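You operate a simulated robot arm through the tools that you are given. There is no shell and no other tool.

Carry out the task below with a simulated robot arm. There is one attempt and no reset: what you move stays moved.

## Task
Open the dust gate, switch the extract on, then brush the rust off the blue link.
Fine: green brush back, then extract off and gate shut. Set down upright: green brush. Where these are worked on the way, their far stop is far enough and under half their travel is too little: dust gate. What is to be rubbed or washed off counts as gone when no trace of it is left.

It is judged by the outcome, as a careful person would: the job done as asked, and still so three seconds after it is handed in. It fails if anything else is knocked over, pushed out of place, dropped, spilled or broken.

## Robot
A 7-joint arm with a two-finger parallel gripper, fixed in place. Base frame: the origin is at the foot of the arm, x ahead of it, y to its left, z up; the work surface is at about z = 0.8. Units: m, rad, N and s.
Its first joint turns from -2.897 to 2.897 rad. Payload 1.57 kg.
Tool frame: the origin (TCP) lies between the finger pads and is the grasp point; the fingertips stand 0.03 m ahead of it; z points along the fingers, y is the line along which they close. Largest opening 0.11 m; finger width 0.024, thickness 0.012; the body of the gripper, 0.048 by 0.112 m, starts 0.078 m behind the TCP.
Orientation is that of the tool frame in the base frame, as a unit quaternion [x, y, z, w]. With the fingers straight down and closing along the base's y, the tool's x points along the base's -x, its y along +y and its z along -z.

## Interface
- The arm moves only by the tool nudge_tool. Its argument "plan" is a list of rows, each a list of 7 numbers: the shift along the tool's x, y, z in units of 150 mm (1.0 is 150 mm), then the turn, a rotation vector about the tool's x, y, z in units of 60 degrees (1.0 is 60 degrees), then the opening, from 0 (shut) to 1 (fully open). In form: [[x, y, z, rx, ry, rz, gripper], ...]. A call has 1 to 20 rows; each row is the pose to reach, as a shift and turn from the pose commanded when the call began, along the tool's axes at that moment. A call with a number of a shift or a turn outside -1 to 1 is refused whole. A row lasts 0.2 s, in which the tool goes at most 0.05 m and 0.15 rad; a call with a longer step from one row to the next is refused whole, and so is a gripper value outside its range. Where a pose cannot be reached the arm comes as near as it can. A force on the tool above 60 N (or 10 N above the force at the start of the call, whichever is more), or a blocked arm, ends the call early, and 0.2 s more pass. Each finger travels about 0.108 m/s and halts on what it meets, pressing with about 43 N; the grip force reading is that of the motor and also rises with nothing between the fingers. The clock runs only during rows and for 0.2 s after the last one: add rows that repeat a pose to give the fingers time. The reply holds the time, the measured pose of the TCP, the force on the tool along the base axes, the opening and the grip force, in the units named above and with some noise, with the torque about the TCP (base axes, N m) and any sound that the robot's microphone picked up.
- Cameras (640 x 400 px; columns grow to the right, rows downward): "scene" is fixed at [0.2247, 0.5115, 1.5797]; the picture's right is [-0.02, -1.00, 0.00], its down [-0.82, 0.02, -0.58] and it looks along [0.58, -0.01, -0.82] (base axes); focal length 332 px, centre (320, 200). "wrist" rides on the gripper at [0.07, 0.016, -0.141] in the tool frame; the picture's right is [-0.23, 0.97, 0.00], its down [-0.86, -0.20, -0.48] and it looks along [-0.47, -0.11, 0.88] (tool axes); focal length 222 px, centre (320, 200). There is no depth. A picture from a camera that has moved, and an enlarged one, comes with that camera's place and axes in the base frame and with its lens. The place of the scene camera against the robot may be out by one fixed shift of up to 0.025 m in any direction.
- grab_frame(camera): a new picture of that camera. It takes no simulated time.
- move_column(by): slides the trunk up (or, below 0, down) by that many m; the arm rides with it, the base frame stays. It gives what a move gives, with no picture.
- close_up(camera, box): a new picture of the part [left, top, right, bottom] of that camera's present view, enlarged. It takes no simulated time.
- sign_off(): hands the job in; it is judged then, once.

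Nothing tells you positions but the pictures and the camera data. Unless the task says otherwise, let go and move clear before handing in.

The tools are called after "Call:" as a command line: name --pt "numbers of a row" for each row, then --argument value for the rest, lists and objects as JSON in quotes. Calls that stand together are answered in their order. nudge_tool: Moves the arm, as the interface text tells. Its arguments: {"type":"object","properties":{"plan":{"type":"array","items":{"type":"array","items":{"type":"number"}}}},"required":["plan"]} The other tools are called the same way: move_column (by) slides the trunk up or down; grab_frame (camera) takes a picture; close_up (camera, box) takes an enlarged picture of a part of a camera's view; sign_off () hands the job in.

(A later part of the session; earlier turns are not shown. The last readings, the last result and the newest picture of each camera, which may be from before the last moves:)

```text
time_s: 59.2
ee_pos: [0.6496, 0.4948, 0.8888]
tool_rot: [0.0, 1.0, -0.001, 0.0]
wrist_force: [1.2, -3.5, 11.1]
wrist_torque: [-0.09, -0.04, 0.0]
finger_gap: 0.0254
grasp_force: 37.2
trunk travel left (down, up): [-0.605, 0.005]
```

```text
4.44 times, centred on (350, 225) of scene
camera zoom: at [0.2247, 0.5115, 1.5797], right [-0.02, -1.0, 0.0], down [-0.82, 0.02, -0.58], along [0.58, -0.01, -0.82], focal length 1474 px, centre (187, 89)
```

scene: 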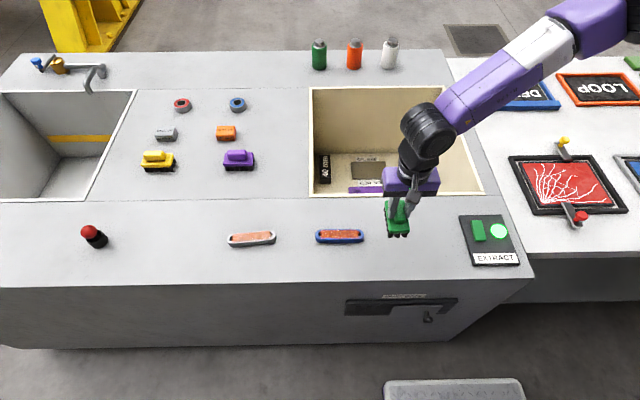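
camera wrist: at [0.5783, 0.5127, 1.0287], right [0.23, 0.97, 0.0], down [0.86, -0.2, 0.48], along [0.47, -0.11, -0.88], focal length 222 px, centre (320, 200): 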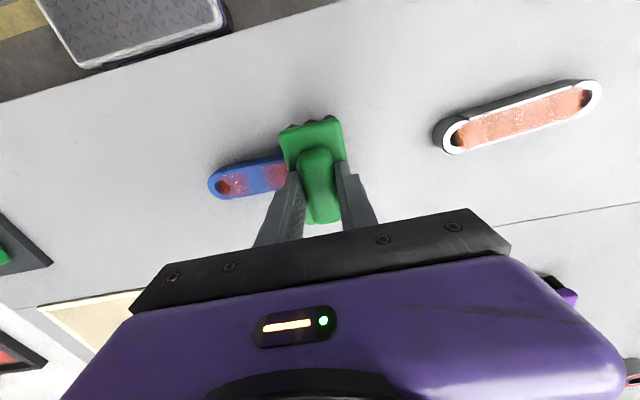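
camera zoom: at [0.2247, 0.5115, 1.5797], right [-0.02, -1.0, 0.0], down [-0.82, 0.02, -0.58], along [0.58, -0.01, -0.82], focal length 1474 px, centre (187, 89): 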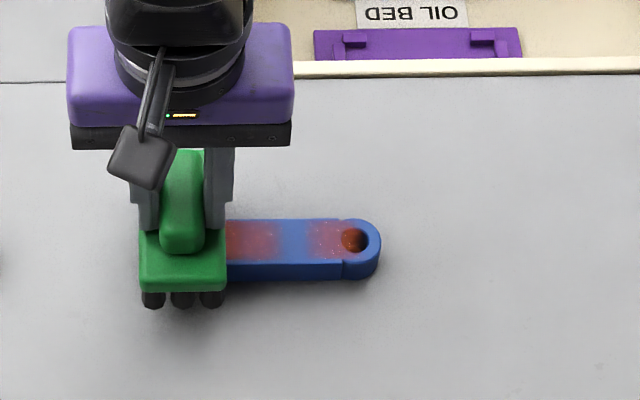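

It is working: the rust fades where the brush has passed, and the link hasn't moved. I'll stroke back towards the right end.

Call:
nudge_tool --pt "0 -0.05 0 0 0 0 0" --pt "0 -0.1 0.002 0 0 0 0" --pt "0 -0.15 0.004 0 0 0 0" --pt "0 -0.2 0.004 0 0 0 0" --pt "0 -0.25 0.004 0 0 0 0" --pt "0 -0.3 0.004 0 0 0 0" --pt "0 -0.35 0.004 0 0 0 0" --pt "0 -0.4 0.004 0 0 0 0" --pt "0 -0.45 0.004 0 0 0 0" --pt "0 -0.5 0.004 0 0 0 0" --pt "0 -0.55 0.004 0 0 0 0" --pt "0 -0.6 0.004 0 0 0 0" --pt "0 -0.65 0.004 0 0 0 0" --pt "0 -0.7 0.004 0 0 0 0"

Call:
nudge_tool --pt "0 0.05 0 0 0 0 0" --pt "0 0.1 0 0 0 0 0" --pt "0 0.15 0 0 0 0 0" --pt "0 0.2 0 0 0 0 0" --pt "0 0.25 0 0 0 0 0" --pt "0 0.3 0 0 0 0 0" --pt "0 0.35 0 0 0 0 0" --pt "0 0.4 0 0 0 0 0" --pt "0 0.45 0 0 0 0 0" --pt "0 0.5 0 0 0 0 0" --pt "0 0.55 0 0 0 0 0" --pt "0 0.6 0 0 0 0 0" --pt "0 0.65 0 0 0 0 0" --pt "0 0.7 0 0 0 0 0"

Call:
close_up --camera "scene" --box '[280, 180, 420, 270]'

Call:
grab_frame --camera "wrist"

```text
time_s: 62.2
ee_pos: [0.6508, 0.3906, 0.8882]
tool_rot: [-0.001, 1.0, -0.001, 0.0]
wrist_force: [0.0, -0.6, 1.1]
wrist_torque: [0.11, 0.0, -0.01]
finger_gap: 0.0254
grasp_force: 36.7
trunk travel left (down, up): [-0.605, 0.005]
```

```text
time_s: 65.2
ee_pos: [0.6496, 0.4957, 0.8877]
tool_rot: [-0.001, 1.0, -0.002, 0.0]
wrist_force: [-1.4, -7.7, 24.3]
wrist_torque: [-0.34, 0.0, 0.0]
finger_gap: 0.0254
grasp_force: 37.3
trunk travel left (down, up): [-0.605, 0.005]
```

```text
4.44 times, centred on (350, 225) of scene
camera zoom: at [0.2247, 0.5115, 1.5797], right [-0.02, -1.0, 0.0], down [-0.82, 0.02, -0.58], along [0.58, -0.01, -0.82], focal length 1474 px, centre (187, 89)
```

zoom: 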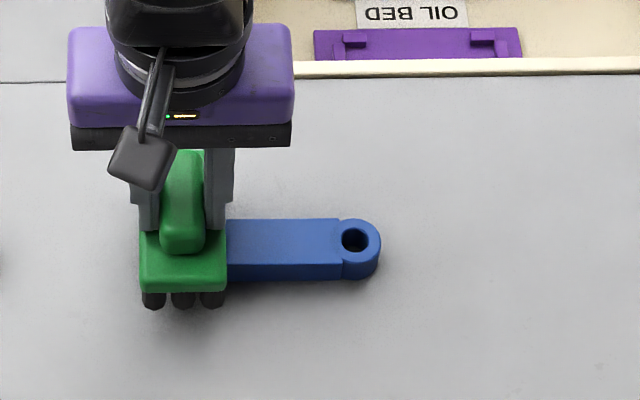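

```text
taken
camera wrist: at [0.5779, 0.5126, 1.0285], right [0.23, 0.97, 0.0], down [0.86, -0.2, 0.48], along [0.47, -0.11, -0.88], focal length 222 px, centre (320, 200)
```

wrist: 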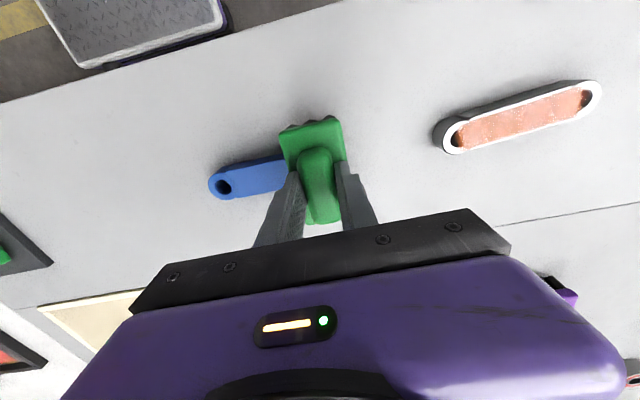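

The exposed part is clean. I'll do a few short strokes over the left half, then a pass back, and lift to inspect.

Call:
nudge_tool --pt "0 -0.05 0 0 0 0 0" --pt "0 -0.1 0 0 0 0 0" --pt "0 -0.15 0 0 0 0 0" --pt "0 -0.2 0 0 0 0 0" --pt "0 -0.25 0 0 0 0 0" --pt "0 -0.2 0 0 0 0 0" --pt "0 -0.15 0 0 0 0 0" --pt "0 -0.1 0 0 0 0 0" --pt "0 -0.05 0 0 0 0 0" --pt "0 0 0 0 0 0 0" --pt "0 -0.05 0 0 0 0 0" --pt "0 -0.1 0 0 0 0 0" --pt "0 -0.15 0 0 0 0 0" --pt "0 -0.2 0 0 0 0 0" --pt "0 -0.25 0 0 0 0 0" --pt "0 -0.3 0 0 0 0 0" --pt "0 -0.35 0 0 0 0 0" --pt "0 -0.4 0 0 0 0 0" --pt "0 -0.4 -0.15 0 0 0 0" --pt "0 -0.4 -0.4 0 0 0 0"

Call:
nudge_tool --pt "0 -0.2 -0.1 0 0 0 0" --pt "0 -0.4 -0.1 0 0 0 0" --pt "0 -0.6 -0.1 0 0 0 0" --pt "0 -0.8 -0.1 0 0 0 0"

Call:
close_up --camera "scene" --box '[300, 215, 380, 265]'

Call:
grab_frame --camera "wrist"

Call:
grab_frame --camera "scene"

```text
time_s: 69.4
ee_pos: [0.6495, 0.4352, 0.9469]
tool_rot: [0.0, 1.0, -0.002, 0.0]
wrist_force: [1.0, -0.1, -2.2]
wrist_torque: [0.01, 0.02, -0.02]
finger_gap: 0.0251
grasp_force: 36.5
trunk travel left (down, up): [-0.605, 0.005]
```

```text
time_s: 70.4
ee_pos: [0.6514, 0.3187, 0.9634]
tool_rot: [-0.001, 1.0, -0.001, 0.001]
wrist_force: [0.5, -0.1, -0.9]
wrist_torque: [-0.07, -0.03, 0.01]
finger_gap: 0.0253
grasp_force: 36.8
trunk travel left (down, up): [-0.605, 0.005]
```

```text
8.00 times, centred on (340, 240) of scene
camera zoom: at [0.2247, 0.5115, 1.5797], right [-0.02, -1.0, 0.0], down [-0.82, 0.02, -0.58], along [0.58, -0.01, -0.82], focal length 2652 px, centre (160, -120)
```

zoom: 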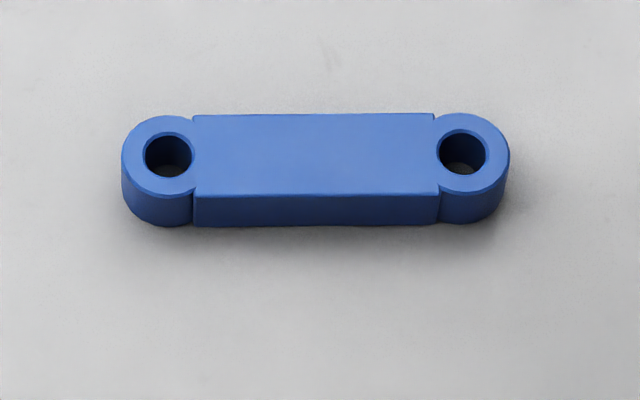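

```text
taken
camera wrist: at [0.5795, 0.3351, 1.1031], right [0.23, 0.97, 0.0], down [0.86, -0.2, 0.48], along [0.47, -0.11, -0.88], focal length 222 px, centre (320, 200)
```

wrist: 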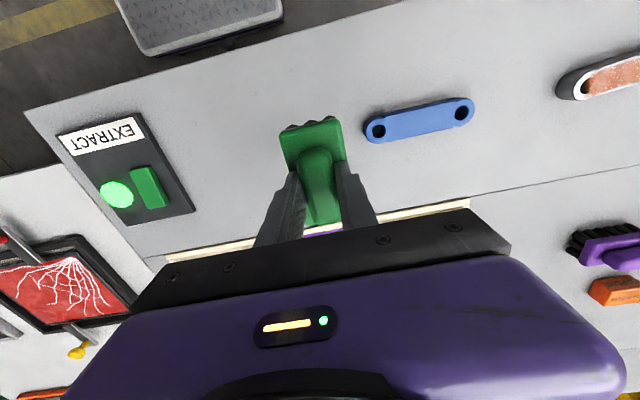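

```text
taken
```

scene: 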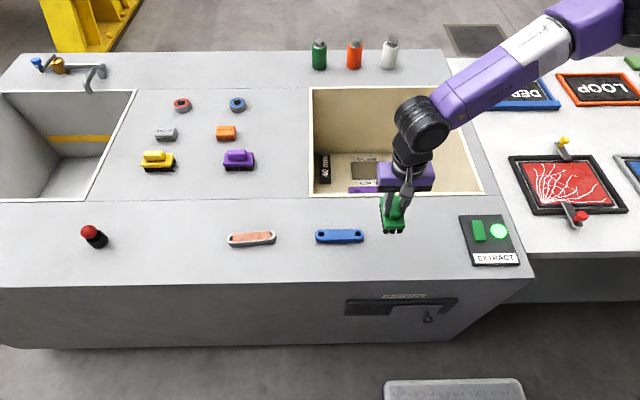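

The blue link looks clean, and its outline is exactly where it was. I'll check it closely from the wrist view too.

Call:
close_up --camera "wrist" --box '[340, 80, 500, 160]'

```text
4.00 times, centred on (420, 120) of wrist
camera zoom: at [0.5795, 0.3351, 1.1031], right [0.23, 0.97, 0.0], down [0.86, -0.2, 0.48], along [0.47, -0.11, -0.88], focal length 888 px, centre (-80, 520)
```

zoom: 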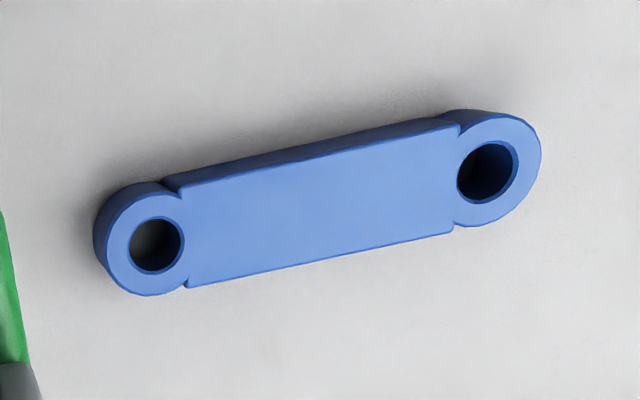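

No trace is left. Next I'll carry the brush back to its original place at TCP (0.647, 0.2305) and lower it.

Call:
nudge_tool --pt "0.01 -0.15 0 0 0 0 0" --pt "0.02 -0.3 0 0 0 0 0" --pt "0.03 -0.45 0 0 0 0 0" --pt "0.03 -0.585 0 0 0 0 0" --pt "0.03 -0.585 0.2 0 0 0 0" --pt "0.03 -0.585 0.4 0 0 0 0" --pt "0.03 -0.585 0.57 0 0 0 0" --pt "0.03 -0.585 0.57 0 0 0 0"

Call:
close_up --camera "scene" --box '[360, 190, 480, 270]'

```text
time_s: 72.2
ee_pos: [0.6478, 0.2275, 0.879]
tool_rot: [-0.001, 1.0, -0.002, 0.0]
wrist_force: [-0.9, -0.4, -1.9]
wrist_torque: [0.03, 0.01, -0.02]
finger_gap: 0.025
grasp_force: 36.9
trunk travel left (down, up): [-0.605, 0.005]
```

```text
5.00 times, centred on (420, 230) of scene
camera zoom: at [0.2247, 0.5115, 1.5797], right [-0.02, -1.0, 0.0], down [-0.82, 0.02, -0.58], along [0.58, -0.01, -0.82], focal length 1658 px, centre (-180, 50)
```

zoom: 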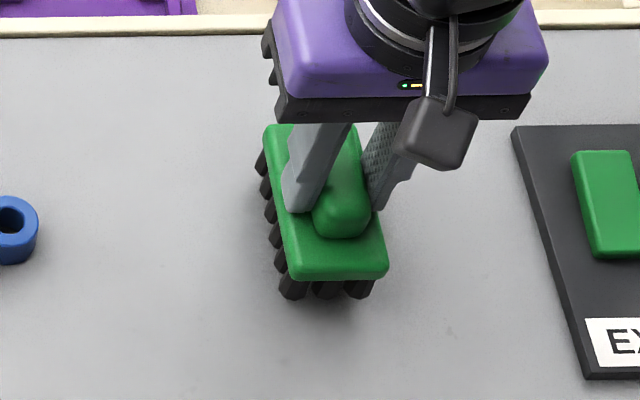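

Position matches the starting spot. Lowering gently until the bristles take the weight.

Call:
nudge_tool --pt "0 0.003 0.03 0 0 0 0" --pt "0 0.003 0.06 0 0 0 0" --pt "0 0.003 0.075 0 0 0 0" --pt "0 0.003 0.075 0 0 0 0"

```text
time_s: 73.2
ee_pos: [0.6468, 0.2296, 0.8665]
tool_rot: [0.0, 1.0, -0.002, 0.0]
wrist_force: [0.0, 0.1, -1.6]
wrist_torque: [-0.01, 0.0, 0.02]
finger_gap: 0.0252
grasp_force: 37.0
trunk travel left (down, up): [-0.605, 0.005]
```

Call:
nudge_tool --pt "0 0 0.007 0 0 0 0" --pt "0 0 0.014 0 0 0 0"

Call:
close_up --camera "scene" --box '[360, 190, 480, 270]'

```text
time_s: 73.8
ee_pos: [0.6464, 0.2284, 0.8663]
tool_rot: [0.001, 1.0, -0.001, 0.001]
wrist_force: [0.3, -3.0, 22.5]
wrist_torque: [0.09, 0.74, 0.02]
finger_gap: 0.0252
grasp_force: 36.2
trunk travel left (down, up): [-0.605, 0.005]
```

```text
5.00 times, centred on (420, 230) of scene
camera zoom: at [0.2247, 0.5115, 1.5797], right [-0.02, -1.0, 0.0], down [-0.82, 0.02, -0.58], along [0.58, -0.01, -0.82], focal length 1658 px, centre (-180, 50)
```

zoom: 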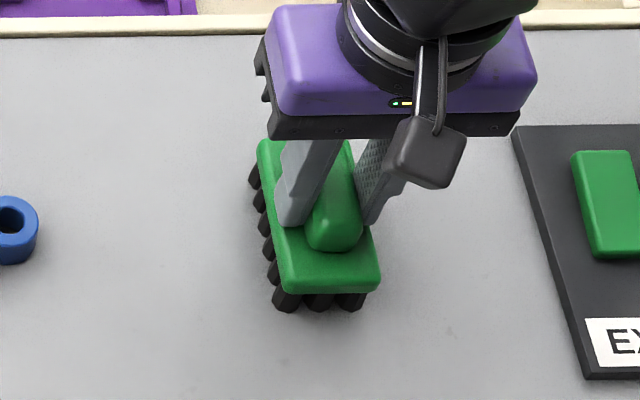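

The brush is standing in its original spot. I'll ease the pressure, open the fingers and lift straight up.

Call:
nudge_tool --pt "0 0 -0.009 0 0 0 0" --pt "0 0 -0.009 0 0 0 0.23" --pt "0 0 -0.009 0 0 0 0.3" --pt "0 0 -0.009 0 0 0 0.4" --pt "0 0 -0.009 0 0 0 0.5" --pt "0 0 -0.1 0 0 0 0.6" --pt "0 0 -0.25 0 0 0 0.7" --pt "0 0 -0.5 0 0 0 0.7" --pt "0 0 -0.7 0 0 0 0.7"

Call:
grab_frame --camera "wrist"

Call:
close_up --camera "scene" --box '[360, 190, 480, 270]'

```text
time_s: 75.8
ee_pos: [0.646, 0.2276, 0.9689]
tool_rot: [0.0, 1.0, -0.002, 0.0]
wrist_force: [1.1, 0.3, -0.1]
wrist_torque: [0.03, 0.05, 0.01]
finger_gap: 0.0769
grasp_force: 0.0
trunk travel left (down, up): [-0.605, 0.005]
```

```text
taken
camera wrist: at [0.5749, 0.2454, 1.111], right [0.23, 0.97, 0.0], down [0.86, -0.2, 0.48], along [0.47, -0.11, -0.88], focal length 222 px, centre (320, 200)
```

wrist: 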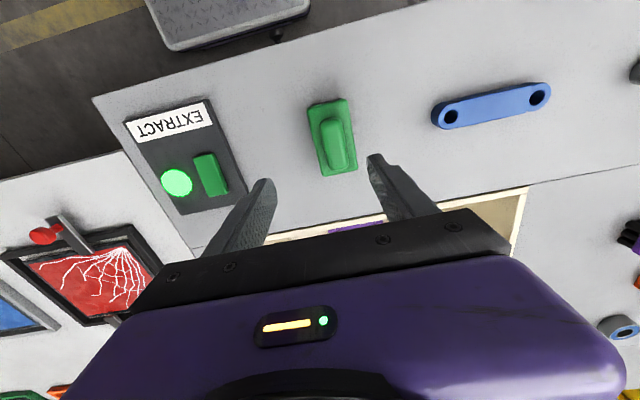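

```text
5.00 times, centred on (420, 230) of scene
camera zoom: at [0.2247, 0.5115, 1.5797], right [-0.02, -1.0, 0.0], down [-0.82, 0.02, -0.58], along [0.58, -0.01, -0.82], focal length 1658 px, centre (-180, 50)
```

zoom: 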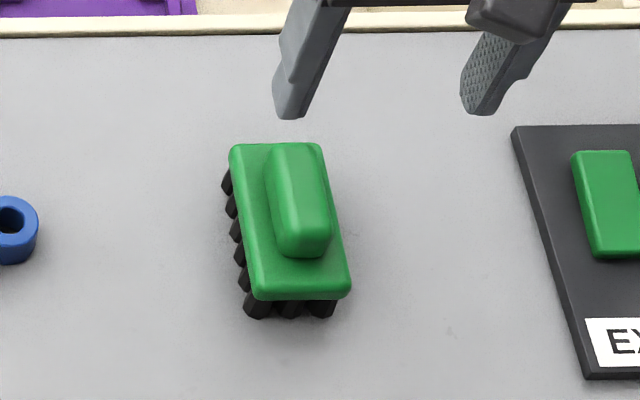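

The brush stands upright but shifted about 14 mm left during release. I'll measure it and re-place it properly.

Call:
close_up --camera "wrist" --box '[260, 80, 420, 200]'

```text
3.33 times, centred on (340, 140) of wrist
camera zoom: at [0.5749, 0.2454, 1.111], right [0.23, 0.97, 0.0], down [0.86, -0.2, 0.48], along [0.47, -0.11, -0.88], focal length 740 px, centre (253, 400)
```

zoom: 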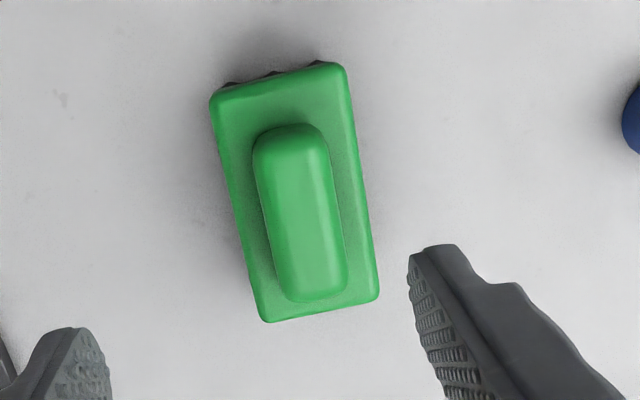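

The handle is now centred at (0.644, 0.247). I'll regrip it there with the fingers centred on it.

Call:
nudge_tool --pt "0.005 0.06 0.05 0 0 0 0.5" --pt "0.013 0.128 0.15 0 0 0 0.36" --pt "0.013 0.128 0.3 0 0 0 0.36" --pt "0.013 0.128 0.45 0 0 0 0.36" --pt "0.013 0.128 0.6 0 0 0 0.36" --pt "0.013 0.128 0.6 0 0 0 0.36"

Call:
close_up --camera "wrist" --box '[240, 90, 400, 220]'

```text
time_s: 77.2
ee_pos: [0.6446, 0.2489, 0.8805]
tool_rot: [-0.002, 1.0, -0.002, 0.0]
wrist_force: [0.9, 1.0, 0.0]
wrist_torque: [-0.02, -0.01, 0.01]
finger_gap: 0.0396
grasp_force: 0.1
trunk travel left (down, up): [-0.605, 0.005]
```

```text
3.08 times, centred on (320, 155) of wrist
camera zoom: at [0.5735, 0.2657, 1.0202], right [0.23, 0.97, 0.0], down [0.86, -0.2, 0.48], along [0.47, -0.11, -0.88], focal length 684 px, centre (320, 338)
```

zoom: 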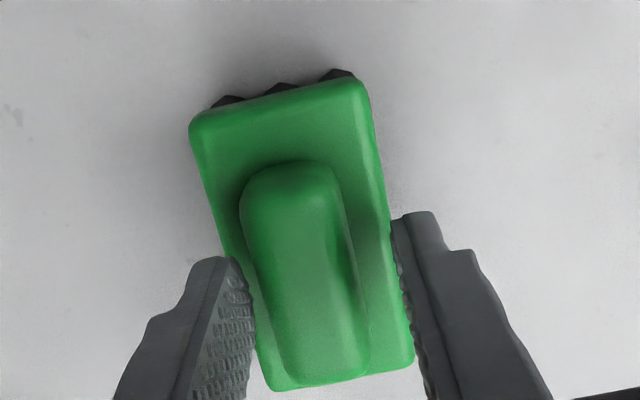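

The hand is about 3 mm left of the handle's centre. I'll correct, lower and close.

Call:
nudge_tool --pt "0 -0.02 0.03 0 0 0 0.36" --pt "0 -0.02 0.06 0 0 0 0.36" --pt "0 -0.02 0.083 0 0 0 0.36" --pt "0 -0.02 0.083 0 0 0 0.3" --pt "0 -0.02 0.083 0 0 0 0.26" --pt "0 -0.02 0.083 0 0 0 0.1" --pt "0 -0.02 0.083 0 0 0 0" --pt "0 -0.02 0.083 0 0 0 0"

Call:
close_up --camera "wrist" --box '[240, 90, 400, 220]'

Call:
close_up --camera "scene" --box '[360, 190, 480, 270]'

```text
time_s: 79.0
ee_pos: [0.6452, 0.2438, 0.8665]
tool_rot: [0.001, 1.0, -0.002, 0.0]
wrist_force: [-0.5, 1.8, 0.7]
wrist_torque: [0.1, 0.03, -0.01]
finger_gap: 0.0255
grasp_force: 37.1
trunk travel left (down, up): [-0.605, 0.005]
```

```text
3.08 times, centred on (320, 155) of wrist
camera zoom: at [0.5737, 0.2619, 1.0077], right [0.23, 0.97, 0.0], down [0.86, -0.2, 0.48], along [0.47, -0.11, -0.88], focal length 684 px, centre (320, 338)
```

zoom: 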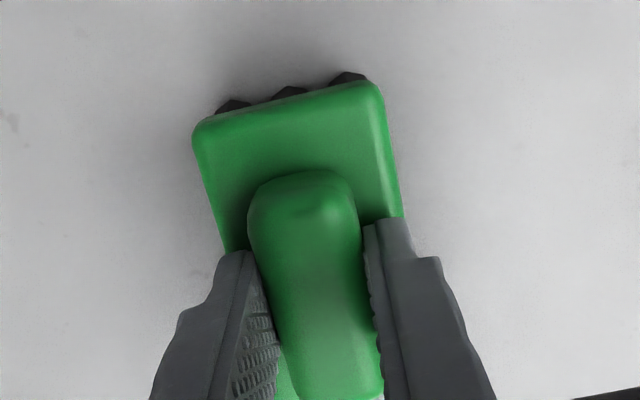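

```text
5.00 times, centred on (420, 230) of scene
camera zoom: at [0.2247, 0.5115, 1.5797], right [-0.02, -1.0, 0.0], down [-0.82, 0.02, -0.58], along [0.58, -0.01, -0.82], focal length 1658 px, centre (-180, 50)
```

zoom: 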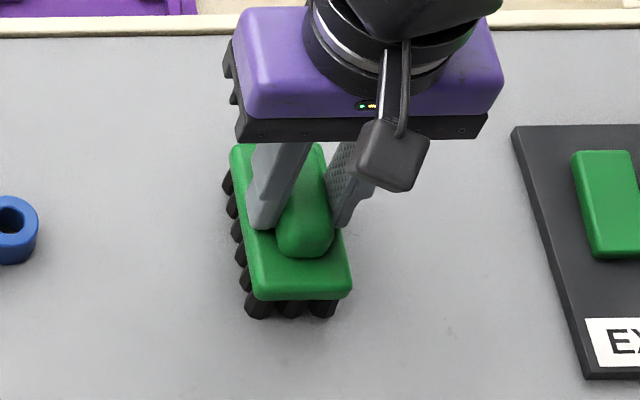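

Gripped. I'll lift slightly, shift 13.5 mm right and 3 mm forward, then lower.

Call:
nudge_tool --pt "0 0 -0.03 0 0 0 0" --pt "0 0 -0.06 0 0 0 0" --pt "-0.01 -0.045 -0.06 0 0 0 0" --pt "-0.02 -0.09 -0.06 0 0 0 0" --pt "-0.02 -0.09 -0.03 0 0 0 0" --pt "-0.02 -0.09 -0.01 0 0 0 0" --pt "-0.02 -0.09 -0.003 0 0 0 0"

Call:
close_up --camera "scene" --box '[360, 190, 480, 270]'

```text
time_s: 80.6
ee_pos: [0.6471, 0.2302, 0.8668]
tool_rot: [0.0, 1.0, -0.003, 0.0]
wrist_force: [-0.2, 0.2, -2.0]
wrist_torque: [-0.02, 0.01, -0.01]
finger_gap: 0.0252
grasp_force: 36.8
trunk travel left (down, up): [-0.605, 0.005]
```

```text
5.00 times, centred on (420, 230) of scene
camera zoom: at [0.2247, 0.5115, 1.5797], right [-0.02, -1.0, 0.0], down [-0.82, 0.02, -0.58], along [0.58, -0.01, -0.82], focal length 1658 px, centre (-180, 50)
```

zoom: 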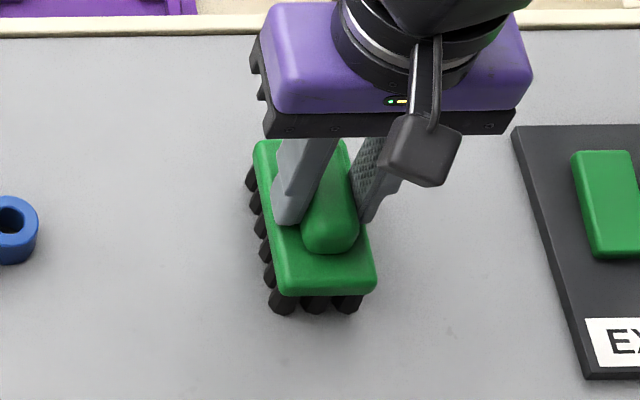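

Position is right and the brush is just above the surface. I'll lower the last millimetre.

Call:
nudge_tool --pt "0 0 0.004 0 0 0 0" --pt "0 0 0.006 0 0 0 0"

```text
time_s: 81.2
ee_pos: [0.6463, 0.2315, 0.8659]
tool_rot: [0.001, 1.0, -0.001, 0.001]
wrist_force: [2.2, -1.7, 12.4]
wrist_torque: [0.15, 0.4, -0.01]
finger_gap: 0.0254
grasp_force: 37.2
trunk travel left (down, up): [-0.605, 0.005]
```

It is on the bench with light contact. I'll open the fingers a little at a time and check for dragging.

Call:
nudge_tool --pt "0 0 -0.003 0 0 0 0.1" --pt "0 0 -0.003 0 0 0 0.2" --pt "0 0 -0.003 0 0 0 0.24" --pt "0 0 -0.003 0 0 0 0.26" --pt "0 0 -0.003 0 0 0 0.28"

Call:
close_up --camera "scene" --box '[360, 190, 480, 270]'

Call:
close_up --camera "wrist" --box '[240, 90, 400, 220]'

```text
time_s: 82.4
ee_pos: [0.6459, 0.2303, 0.8662]
tool_rot: [0.001, 1.0, -0.002, 0.0]
wrist_force: [0.0, -0.3, 0.5]
wrist_torque: [-0.01, 0.03, 0.01]
finger_gap: 0.031
grasp_force: 0.1
trunk travel left (down, up): [-0.605, 0.005]
```

```text
5.00 times, centred on (420, 230) of scene
camera zoom: at [0.2247, 0.5115, 1.5797], right [-0.02, -1.0, 0.0], down [-0.82, 0.02, -0.58], along [0.58, -0.01, -0.82], focal length 1658 px, centre (-180, 50)
```

zoom: 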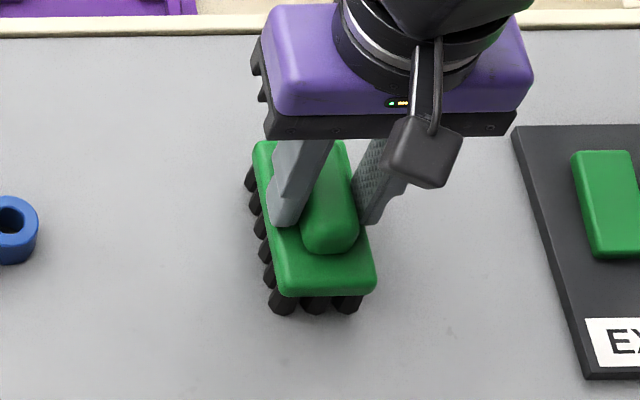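

```text
3.08 times, centred on (320, 155) of wrist
camera zoom: at [0.5753, 0.2482, 1.0072], right [0.23, 0.97, 0.0], down [0.86, -0.2, 0.48], along [0.47, -0.11, -0.88], focal length 684 px, centre (320, 338)
```

zoom: 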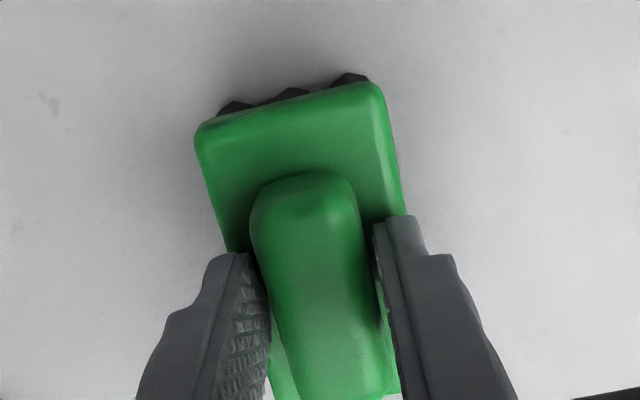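

Released with no drag. I'll lift straight up before opening further.

Call:
nudge_tool --pt "0 0 -0.03 0 0 0 0.3" --pt "0 0 -0.1 0 0 0 0.32" --pt "0 0 -0.25 0 0 0 0.32" --pt "0 0 -0.5 0 0 0 0.32" --pt "0 0 -0.7 0 0 0 0.3"

Call:
close_up --camera "scene" --box '[360, 190, 480, 270]'

```text
time_s: 83.6
ee_pos: [0.6453, 0.2307, 0.9734]
tool_rot: [-0.001, 1.0, -0.002, -0.001]
wrist_force: [0.5, -0.1, 0.1]
wrist_torque: [0.01, 0.05, 0.02]
finger_gap: 0.0329
grasp_force: 0.0
trunk travel left (down, up): [-0.605, 0.005]
```

```text
5.00 times, centred on (420, 230) of scene
camera zoom: at [0.2247, 0.5115, 1.5797], right [-0.02, -1.0, 0.0], down [-0.82, 0.02, -0.58], along [0.58, -0.01, -0.82], focal length 1658 px, centre (-180, 50)
```

zoom: 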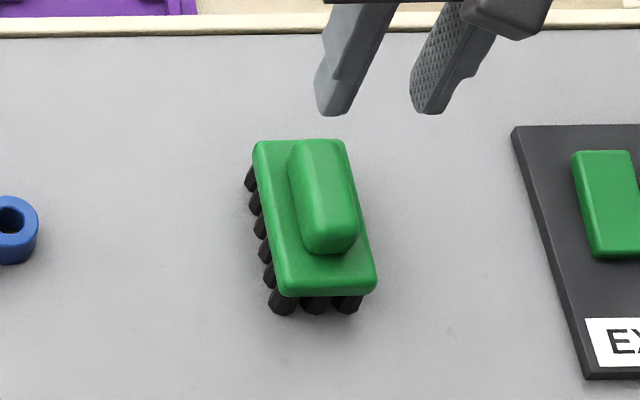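

The brush is back within about a millimetre of its original place and upright. Next I'll switch the extract off by pressing the rocker's far end, near (0.676, 0.067).

Call:
nudge_tool --pt "-0.05 -0.2 0 0 0 0 0.1" --pt "-0.1 -0.4 0 0 0 0 0" --pt "-0.15 -0.6 0 0 0 0 0" --pt "-0.2 -0.8 0 0 0 0 0" --pt "-0.2 -1.0 0 0 0 0 0"

Call:
nudge_tool --pt "0 -0.09 0.1 0 0 0 0" --pt "0 -0.09 0.3 0 0 0 0" --pt "0 -0.09 0.5 0 0 0 0" --pt "0 -0.09 0.62 0 0 0 0" --pt "0 -0.09 0.62 0 0 0 0"

Call:
grab_frame --camera "wrist"

Call:
close_up --camera "scene" --box '[400, 180, 560, 280]'

```text
time_s: 84.8
ee_pos: [0.6758, 0.0798, 0.9739]
tool_rot: [-0.002, 1.0, -0.002, 0.0]
wrist_force: [-0.7, 0.7, -0.6]
wrist_torque: [0.0, 0.01, -0.02]
finger_gap: 0.0
grasp_force: 21.4
trunk travel left (down, up): [-0.605, 0.005]
```

```text
time_s: 86.0
ee_pos: [0.6777, 0.0678, 0.8801]
tool_rot: [-0.001, 1.0, -0.001, 0.001]
wrist_force: [0.0, 0.2, 0.3]
wrist_torque: [-0.03, -0.01, -0.01]
finger_gap: 0.0001
grasp_force: 21.2
trunk travel left (down, up): [-0.605, 0.005]
```

```text
taken
camera wrist: at [0.607, 0.085, 1.0213], right [0.23, 0.97, 0.0], down [0.86, -0.2, 0.48], along [0.47, -0.11, -0.88], focal length 222 px, centre (320, 200)
```

wrist: 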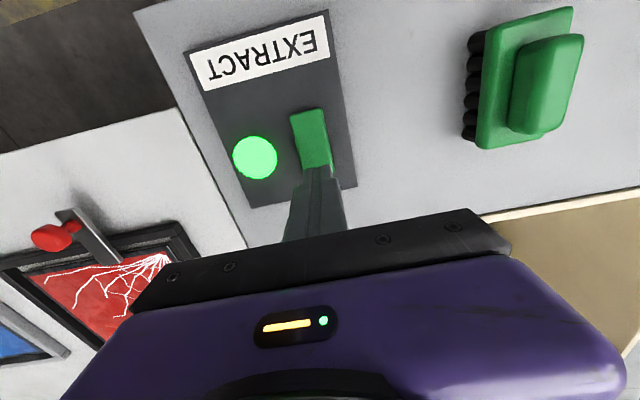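

```text
4.00 times, centred on (480, 230) of scene
camera zoom: at [0.2247, 0.5115, 1.5797], right [-0.02, -1.0, 0.0], down [-0.82, 0.02, -0.58], along [0.58, -0.01, -0.82], focal length 1326 px, centre (-320, 80)
```

zoom: 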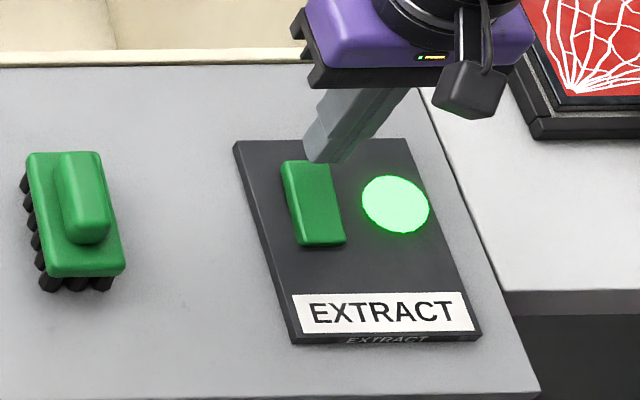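

I'll shift 4 mm nearer so the tips press well on the far end, then press in small steps until it clicks.

Call:
nudge_tool --pt "0.027 0 0.03 0 0 0 0" --pt "0.027 0 0.07 0 0 0 0" --pt "0.027 0 0.11 0 0 0 0" --pt "0.027 0 0.13 0 0 0 0" --pt "0.027 0 0.15 0 0 0 0" --pt "0.027 0 0.17 0 0 0 0" --pt "0.027 0 0.19 0 0 0 0"

Call:
close_up --camera "scene" --box '[400, 180, 560, 280]'

```text
time_s: 87.6
ee_pos: [0.6749, 0.0665, 0.8534]
tool_rot: [0.0, 1.0, -0.002, 0.002]
wrist_force: [4.6, -1.8, 17.7]
wrist_torque: [0.0, 0.07, -0.02]
finger_gap: 0.0001
grasp_force: 21.0
trunk travel left (down, up): [-0.605, 0.005]
heard: click
```

```text
4.00 times, centred on (480, 230) of scene
camera zoom: at [0.2247, 0.5115, 1.5797], right [-0.02, -1.0, 0.0], down [-0.82, 0.02, -0.58], along [0.58, -0.01, -0.82], focal length 1326 px, centre (-320, 80)
```

zoom: 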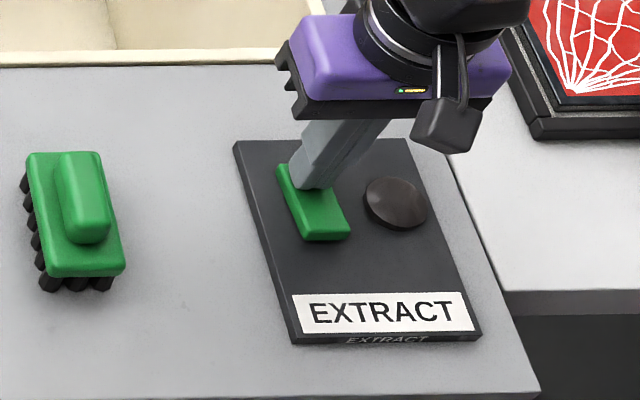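

A click, and the lamp is out: extract off. I'll lift away and head back to the gate knob by the same route I left it.

Call:
nudge_tool --pt "0 0 -0.1 0 0 0 0" --pt "0 0 -0.35 0 0 0 0" --pt "0 0 -0.6 0 0 0 0" --pt "0 0 -0.78 0 0 0 0" --pt "0.25 0.1 -0.78 0 0 0 0.2" --pt "0.5 0.25 -0.78 0 0 0 0.4" --pt "0.75 0.4 -0.78 0 0 0 0.6" --pt "1.0 0.55 -0.78 0 0 0 0.8"

Call:
close_up --camera "scene" --box '[400, 200, 540, 280]'

Call:
grab_frame --camera "scene"

```text
time_s: 89.4
ee_pos: [0.5238, 0.1477, 0.9671]
tool_rot: [0.0, 1.0, -0.001, 0.001]
wrist_force: [0.0, -0.2, 0.8]
wrist_torque: [0.03, -0.04, -0.02]
finger_gap: 0.0879
grasp_force: 0.1
trunk travel left (down, up): [-0.605, 0.005]
```

```text
4.57 times, centred on (470, 240) of scene
camera zoom: at [0.2247, 0.5115, 1.5797], right [-0.02, -1.0, 0.0], down [-0.82, 0.02, -0.58], along [0.58, -0.01, -0.82], focal length 1516 px, centre (-366, 17)
```

zoom: 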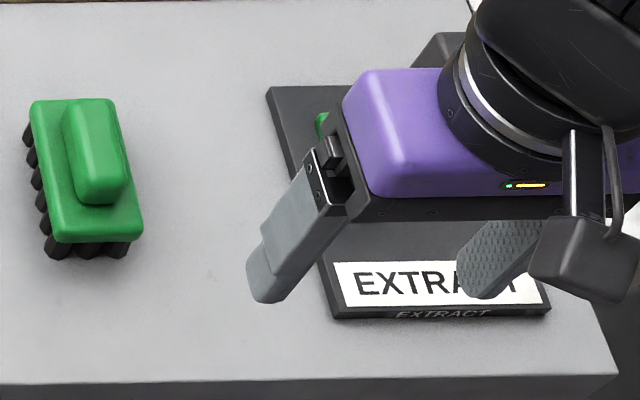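

```text
taken
```

scene: 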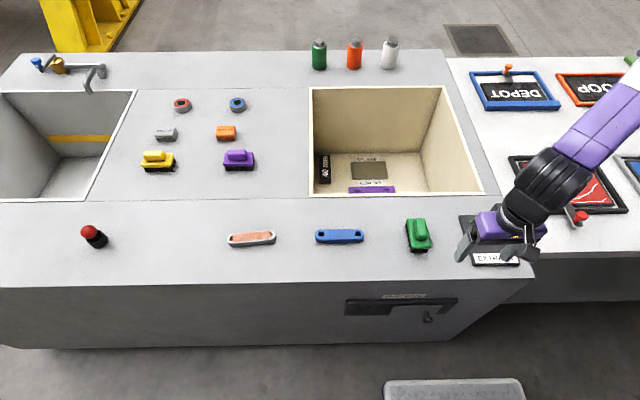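

The brush looks exactly as it started. I'll move in front of the bench, tilt slightly, and go down around the knob.

Call:
nudge_tool --pt "0.1 0.15 0 0 0 0 1" --pt "0.2 0.3 0.0 0 0 0 1" --pt "0.27 0.4 0.1 0 0 0 1" --pt "0.27 0.4 0.3 0 -0.06 0 1" --pt "0.27 0.4 0.5 0 -0.13 0 1" --pt "0.27 0.4 0.6 0 -0.13 0 1"

Call:
grab_frame --camera "wrist"

Call:
grab_frame --camera "scene"

```text
time_s: 90.8
ee_pos: [0.4823, 0.2103, 0.8771]
tool_rot: [0.0, 0.998, -0.002, 0.067]
wrist_force: [0.0, 0.0, -0.5]
wrist_torque: [0.02, 0.01, -0.04]
finger_gap: 0.1099
grasp_force: 0.1
trunk travel left (down, up): [-0.605, 0.005]
```

```text
taken
camera wrist: at [0.3929, 0.2278, 1.0072], right [0.22, 0.97, 0.03], down [0.78, -0.2, 0.59], along [0.58, -0.11, -0.81], focal length 222 px, centre (320, 200)
```

wrist: 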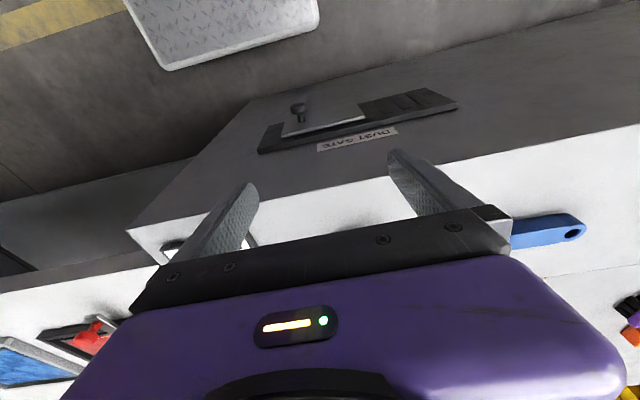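

```text
taken
```

scene: 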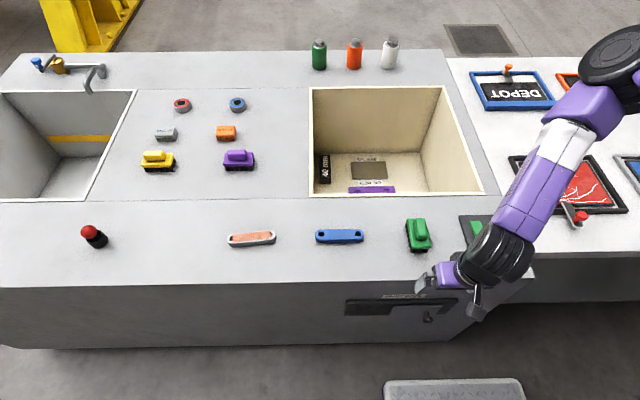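

The knob is now near (0.482, 0.179, 0.60). I'll go down in two stages with the fingers wide open around it.

Call:
nudge_tool --pt "0.025 -0.02 0.174 0 0 0 1" --pt "0.05 -0.04 0.348 0 0 0 1" --pt "0.075 -0.06 0.522 0 0 0 1" --pt "0.1 -0.08 0.696 0 0 0 1" --pt "0.124 -0.1 0.87 0 0 0 1"

Call:
grab_frame --camera "wrist"

```text
time_s: 92.0
ee_pos: [0.4822, 0.1958, 0.7456]
tool_rot: [-0.001, 0.998, -0.001, 0.068]
wrist_force: [-1.1, -0.7, -0.1]
wrist_torque: [-0.01, 0.0, 0.0]
finger_gap: 0.11
grasp_force: 0.0
trunk travel left (down, up): [-0.605, 0.005]
```

```text
taken
camera wrist: at [0.3918, 0.212, 0.875], right [0.22, 0.97, 0.03], down [0.78, -0.2, 0.59], along [0.58, -0.11, -0.81], focal length 222 px, centre (320, 200)
```

wrist: 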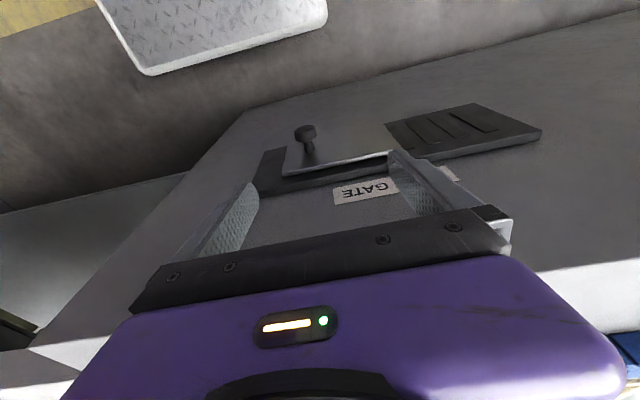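

The knob computes to (0.483, 0.180, 0.597), well inside the open fingers. Continuing down.

Call:
nudge_tool --pt "0.026 -0.01 0.177 0 0 0 1" --pt "0.052 -0.02 0.354 0 0 0 1" --pt "0.078 -0.03 0.531 0 0 0 1" --pt "0.104 -0.03 0.708 0 0 0 1" --pt "0.13 -0.03 0.885 0 0 0 1" --pt "0.13 -0.03 0.885 0 0 0 0.7" --pt "0.13 -0.03 0.885 0 0 0 0.55" --pt "0.13 -0.03 0.885 0 0 0 0.55"

Call:
grab_frame --camera "wrist"

Call:
grab_frame --camera "scene"

```text
time_s: 93.8
ee_pos: [0.4797, 0.1885, 0.6129]
tool_rot: [0.0, 0.998, -0.002, 0.068]
wrist_force: [0.1, -0.7, -0.3]
wrist_torque: [-0.01, 0.0, 0.03]
finger_gap: 0.0602
grasp_force: 0.0
trunk travel left (down, up): [-0.605, 0.005]
```

```text
taken
camera wrist: at [0.39, 0.2073, 0.7432], right [0.22, 0.97, 0.03], down [0.78, -0.2, 0.59], along [0.58, -0.11, -0.81], focal length 222 px, centre (320, 200)
```

wrist: 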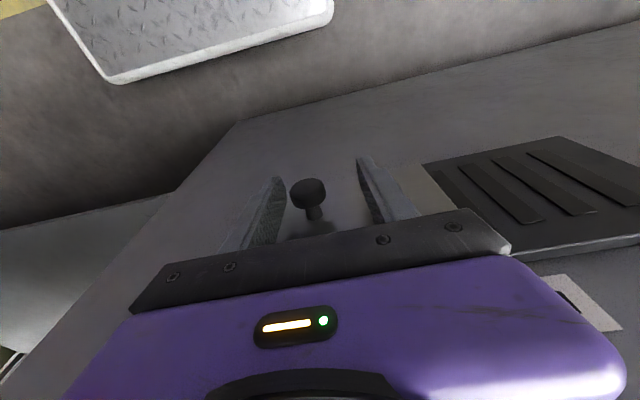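

```text
taken
```

scene: 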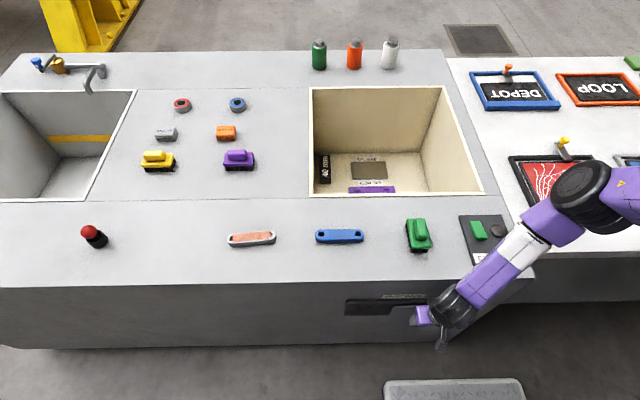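

The lamp is confirmed off, and the knob sits between the fingers. I'll push it left (+y) back to the shut stop.

Call:
nudge_tool --pt "0 0.07 0 0 0 0 0.55" --pt "0 0.14 0 0 0 0 0.55" --pt "0 0.21 0 0 0 0 0.55" --pt "0 0.28 0 0 0 0 0.55" --pt "0 0.35 0 0 0 0 0.55" --pt "0 0.42 0 0 0 0 0.55" --pt "0 0.49 0 0 0 0 0.55" --pt "0 0.56 0 0 0 0 0.55" --pt "0 0.63 0 0 0 0 0.55" --pt "0 0.7 0 0 0 0 0.55" --pt "0 0.77 0 0 0 0 0.55" --pt "0 0.82 0 0 0 0 0.55"

Call:
grab_frame --camera "wrist"

Call:
grab_frame --camera "scene"

```text
time_s: 96.4
ee_pos: [0.4815, 0.3125, 0.6114]
tool_rot: [0.0, 0.998, -0.002, 0.068]
wrist_force: [-0.2, -0.9, -0.5]
wrist_torque: [0.0, 0.02, -0.02]
finger_gap: 0.0615
grasp_force: 0.4
trunk travel left (down, up): [-0.605, 0.005]
```

```text
taken
camera wrist: at [0.3909, 0.3301, 0.7413], right [0.22, 0.97, 0.03], down [0.78, -0.2, 0.59], along [0.58, -0.11, -0.81], focal length 222 px, centre (320, 200)
```

wrist: 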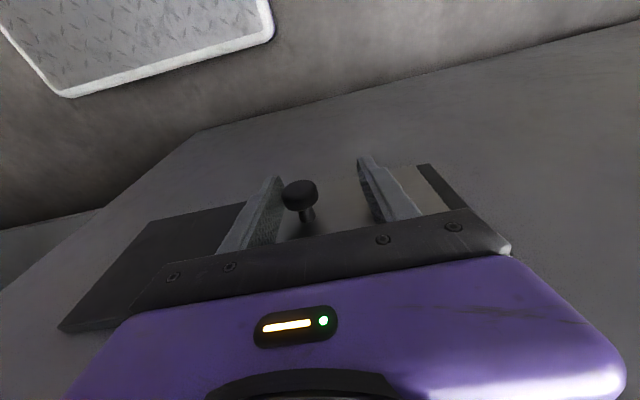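

```text
taken
```

scene: 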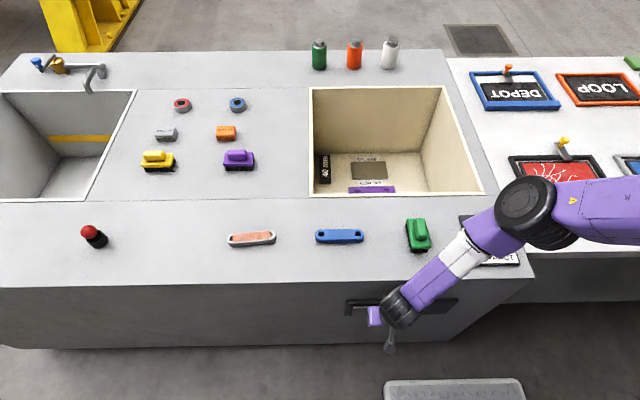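

Almost shut and the force is still low. I'll push the last few millimetres to the stop.

Call:
nudge_tool --pt "0 0.03 0 0 0 0 0.55" --pt "0 0.06 0 0 0 0 0.55" --pt "0 0.09 0 0 0 0 0.55" --pt "0 0.12 0 0 0 0 0.55"

Call:
grab_frame --camera "wrist"

```text
time_s: 97.4
ee_pos: [0.4807, 0.3269, 0.6106]
tool_rot: [-0.001, 0.998, -0.005, 0.068]
wrist_force: [1.9, -25.4, 3.0]
wrist_torque: [-0.39, -0.35, -0.25]
finger_gap: 0.0821
grasp_force: 12.3
trunk travel left (down, up): [-0.605, 0.005]
```

```text
taken
camera wrist: at [0.3905, 0.346, 0.7402], right [0.23, 0.97, 0.02], down [0.78, -0.2, 0.59], along [0.58, -0.12, -0.81], focal length 222 px, centre (320, 200)
```

wrist: 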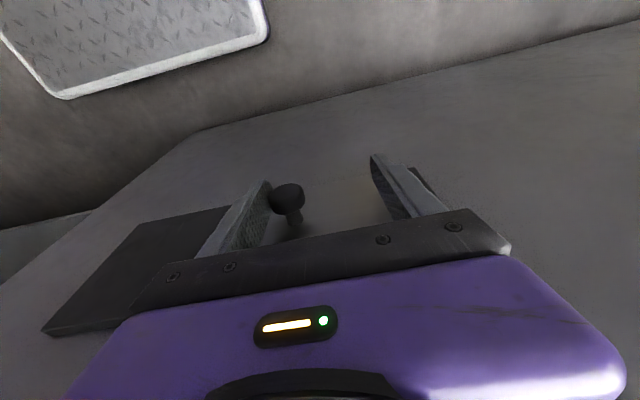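

The stop is reached (about 25 N), so the gate is shut. I'll back off, open the fingers and lift away.

Call:
nudge_tool --pt "0 -0.06 0 0 0 0 0.8" --pt "0 -0.1 0 0 0 0 1" --pt "0 -0.1 0 0 0 0 1" --pt "-0.027 -0.1 -0.2 0 0 0 1" --pt "-0.053 -0.1 -0.4 0 0 0 1" --pt "-0.08 -0.1 -0.6 0 0 0 1" --pt "-0.106 -0.1 -0.8 0 0 0 1" --pt "-0.132 -0.1 -0.99 0 0 0 1"

Call:
nudge_tool --pt "-0.027 0 -0.2 0 0 0 1" --pt "-0.053 0 -0.4 0 0 0 1" --pt "-0.08 0 -0.6 0 0 0 1" --pt "-0.106 0 -0.8 0 0 0 1" --pt "-0.132 0 -0.99 0 0 0 1"

Call:
grab_frame --camera "wrist"

Call:
grab_frame --camera "scene"

```text
time_s: 99.2
ee_pos: [0.4807, 0.3129, 0.762]
tool_rot: [0.0, 0.998, -0.002, 0.067]
wrist_force: [-0.7, 1.9, 0.3]
wrist_torque: [-0.01, 0.03, 0.0]
finger_gap: 0.1099
grasp_force: 0.1
trunk travel left (down, up): [-0.605, 0.005]
```

```text
time_s: 100.4
ee_pos: [0.4786, 0.3178, 0.9143]
tool_rot: [0.0, 0.998, -0.001, 0.068]
wrist_force: [-0.1, 0.5, -0.1]
wrist_torque: [-0.04, 0.02, -0.03]
finger_gap: 0.1104
grasp_force: 0.0
trunk travel left (down, up): [-0.605, 0.005]
```

```text
taken
camera wrist: at [0.3902, 0.3344, 1.0443], right [0.23, 0.97, 0.03], down [0.78, -0.2, 0.59], along [0.58, -0.11, -0.81], focal length 222 px, centre (320, 200)
```

wrist: 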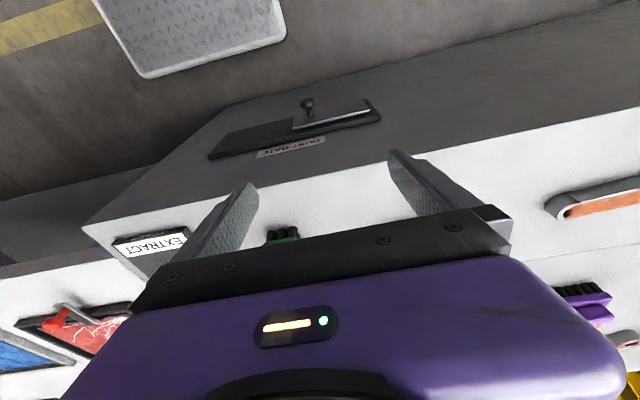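

```text
taken
```

scene: 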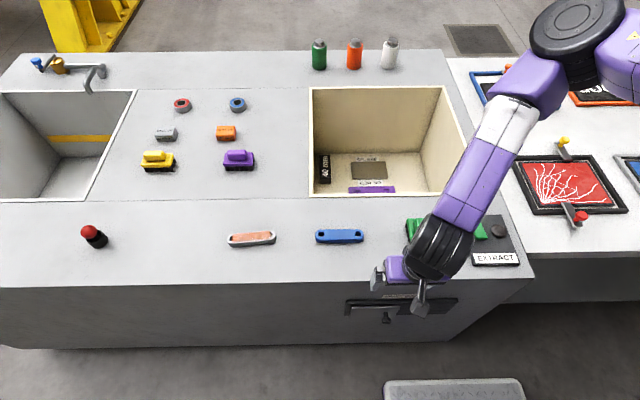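

The gate looks as it did at the start. I'll rise well clear of the bench and do a final check of everything.

Call:
nudge_tool --pt "-0.027 0 -0.2 0 0.04 0 1" --pt "-0.053 0 -0.4 0 0.09 0 1" --pt "-0.08 0 -0.6 0 0.13 0 1" --pt "-0.106 0 -0.8 0 0.13 0 1" --pt "-0.25 -0.1 -0.99 0 0.13 0 1" --pt "-0.4 -0.3 -0.99 0 0.13 0 1" --pt "-0.6 -0.5 -0.99 0 0.13 0 1"

Call:
grab_frame --camera "scene"

Call:
close_up --camera "scene" --box '[330, 280, 474, 370]'

Call:
close_up --camera "scene" --box '[300, 200, 540, 350]'

Call:
grab_frame --camera "wrist"

```text
time_s: 102.0
ee_pos: [0.549, 0.2401, 1.0709]
tool_rot: [-0.001, 1.0, -0.002, 0.001]
wrist_force: [-0.7, 0.2, -0.5]
wrist_torque: [-0.01, -0.03, -0.01]
finger_gap: 0.1102
grasp_force: 0.2
trunk travel left (down, up): [-0.605, 0.005]
```

```text
taken
```

scene: 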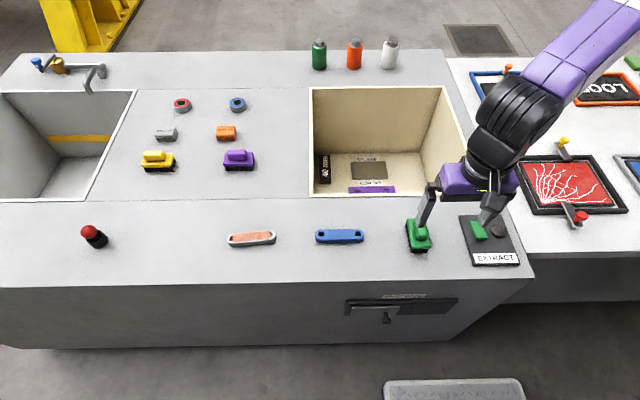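

```text
4.44 times, centred on (402, 325) of scene
camera zoom: at [0.2247, 0.5115, 1.5797], right [-0.02, -1.0, 0.0], down [-0.82, 0.02, -0.58], along [0.58, -0.01, -0.82], focal length 1474 px, centre (-44, -356)
```

zoom: 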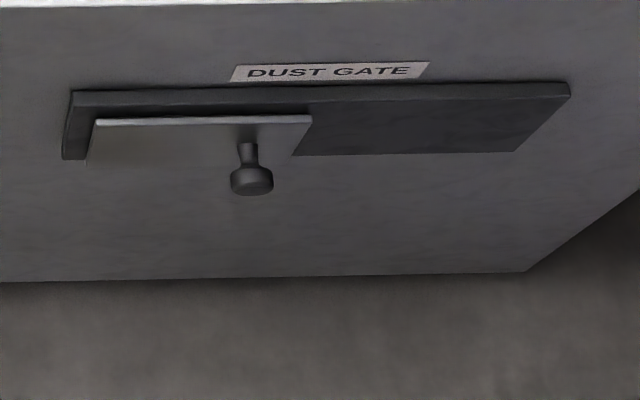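

```text
2.67 times, centred on (420, 275) of scene
camera zoom: at [0.2247, 0.5115, 1.5797], right [-0.02, -1.0, 0.0], down [-0.82, 0.02, -0.58], along [0.58, -0.01, -0.82], focal length 884 px, centre (53, 0)
```

zoom: 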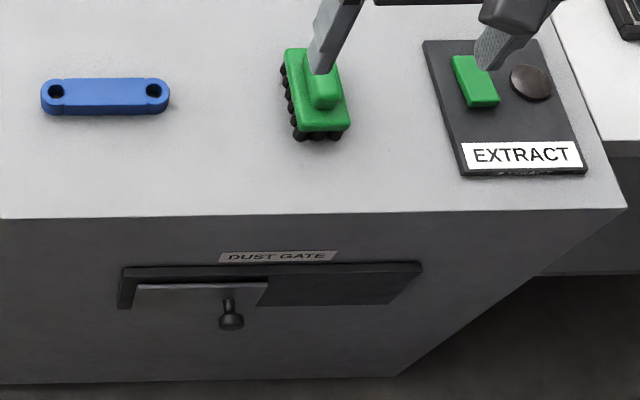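

```text
taken
camera wrist: at [0.4783, 0.2586, 1.2117], right [0.23, 0.97, 0.0], down [0.86, -0.2, 0.48], along [0.47, -0.11, -0.88], focal length 222 px, centre (320, 200)
```

wrist: 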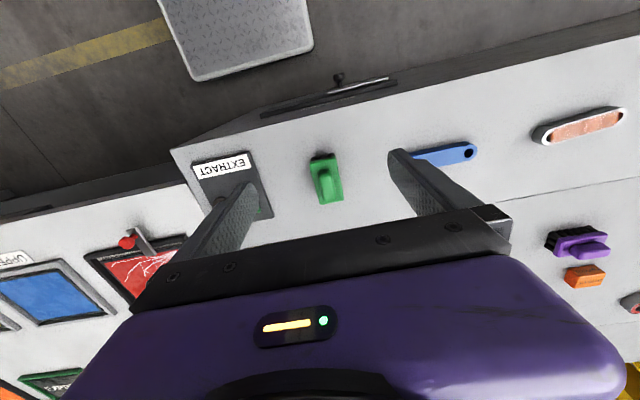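

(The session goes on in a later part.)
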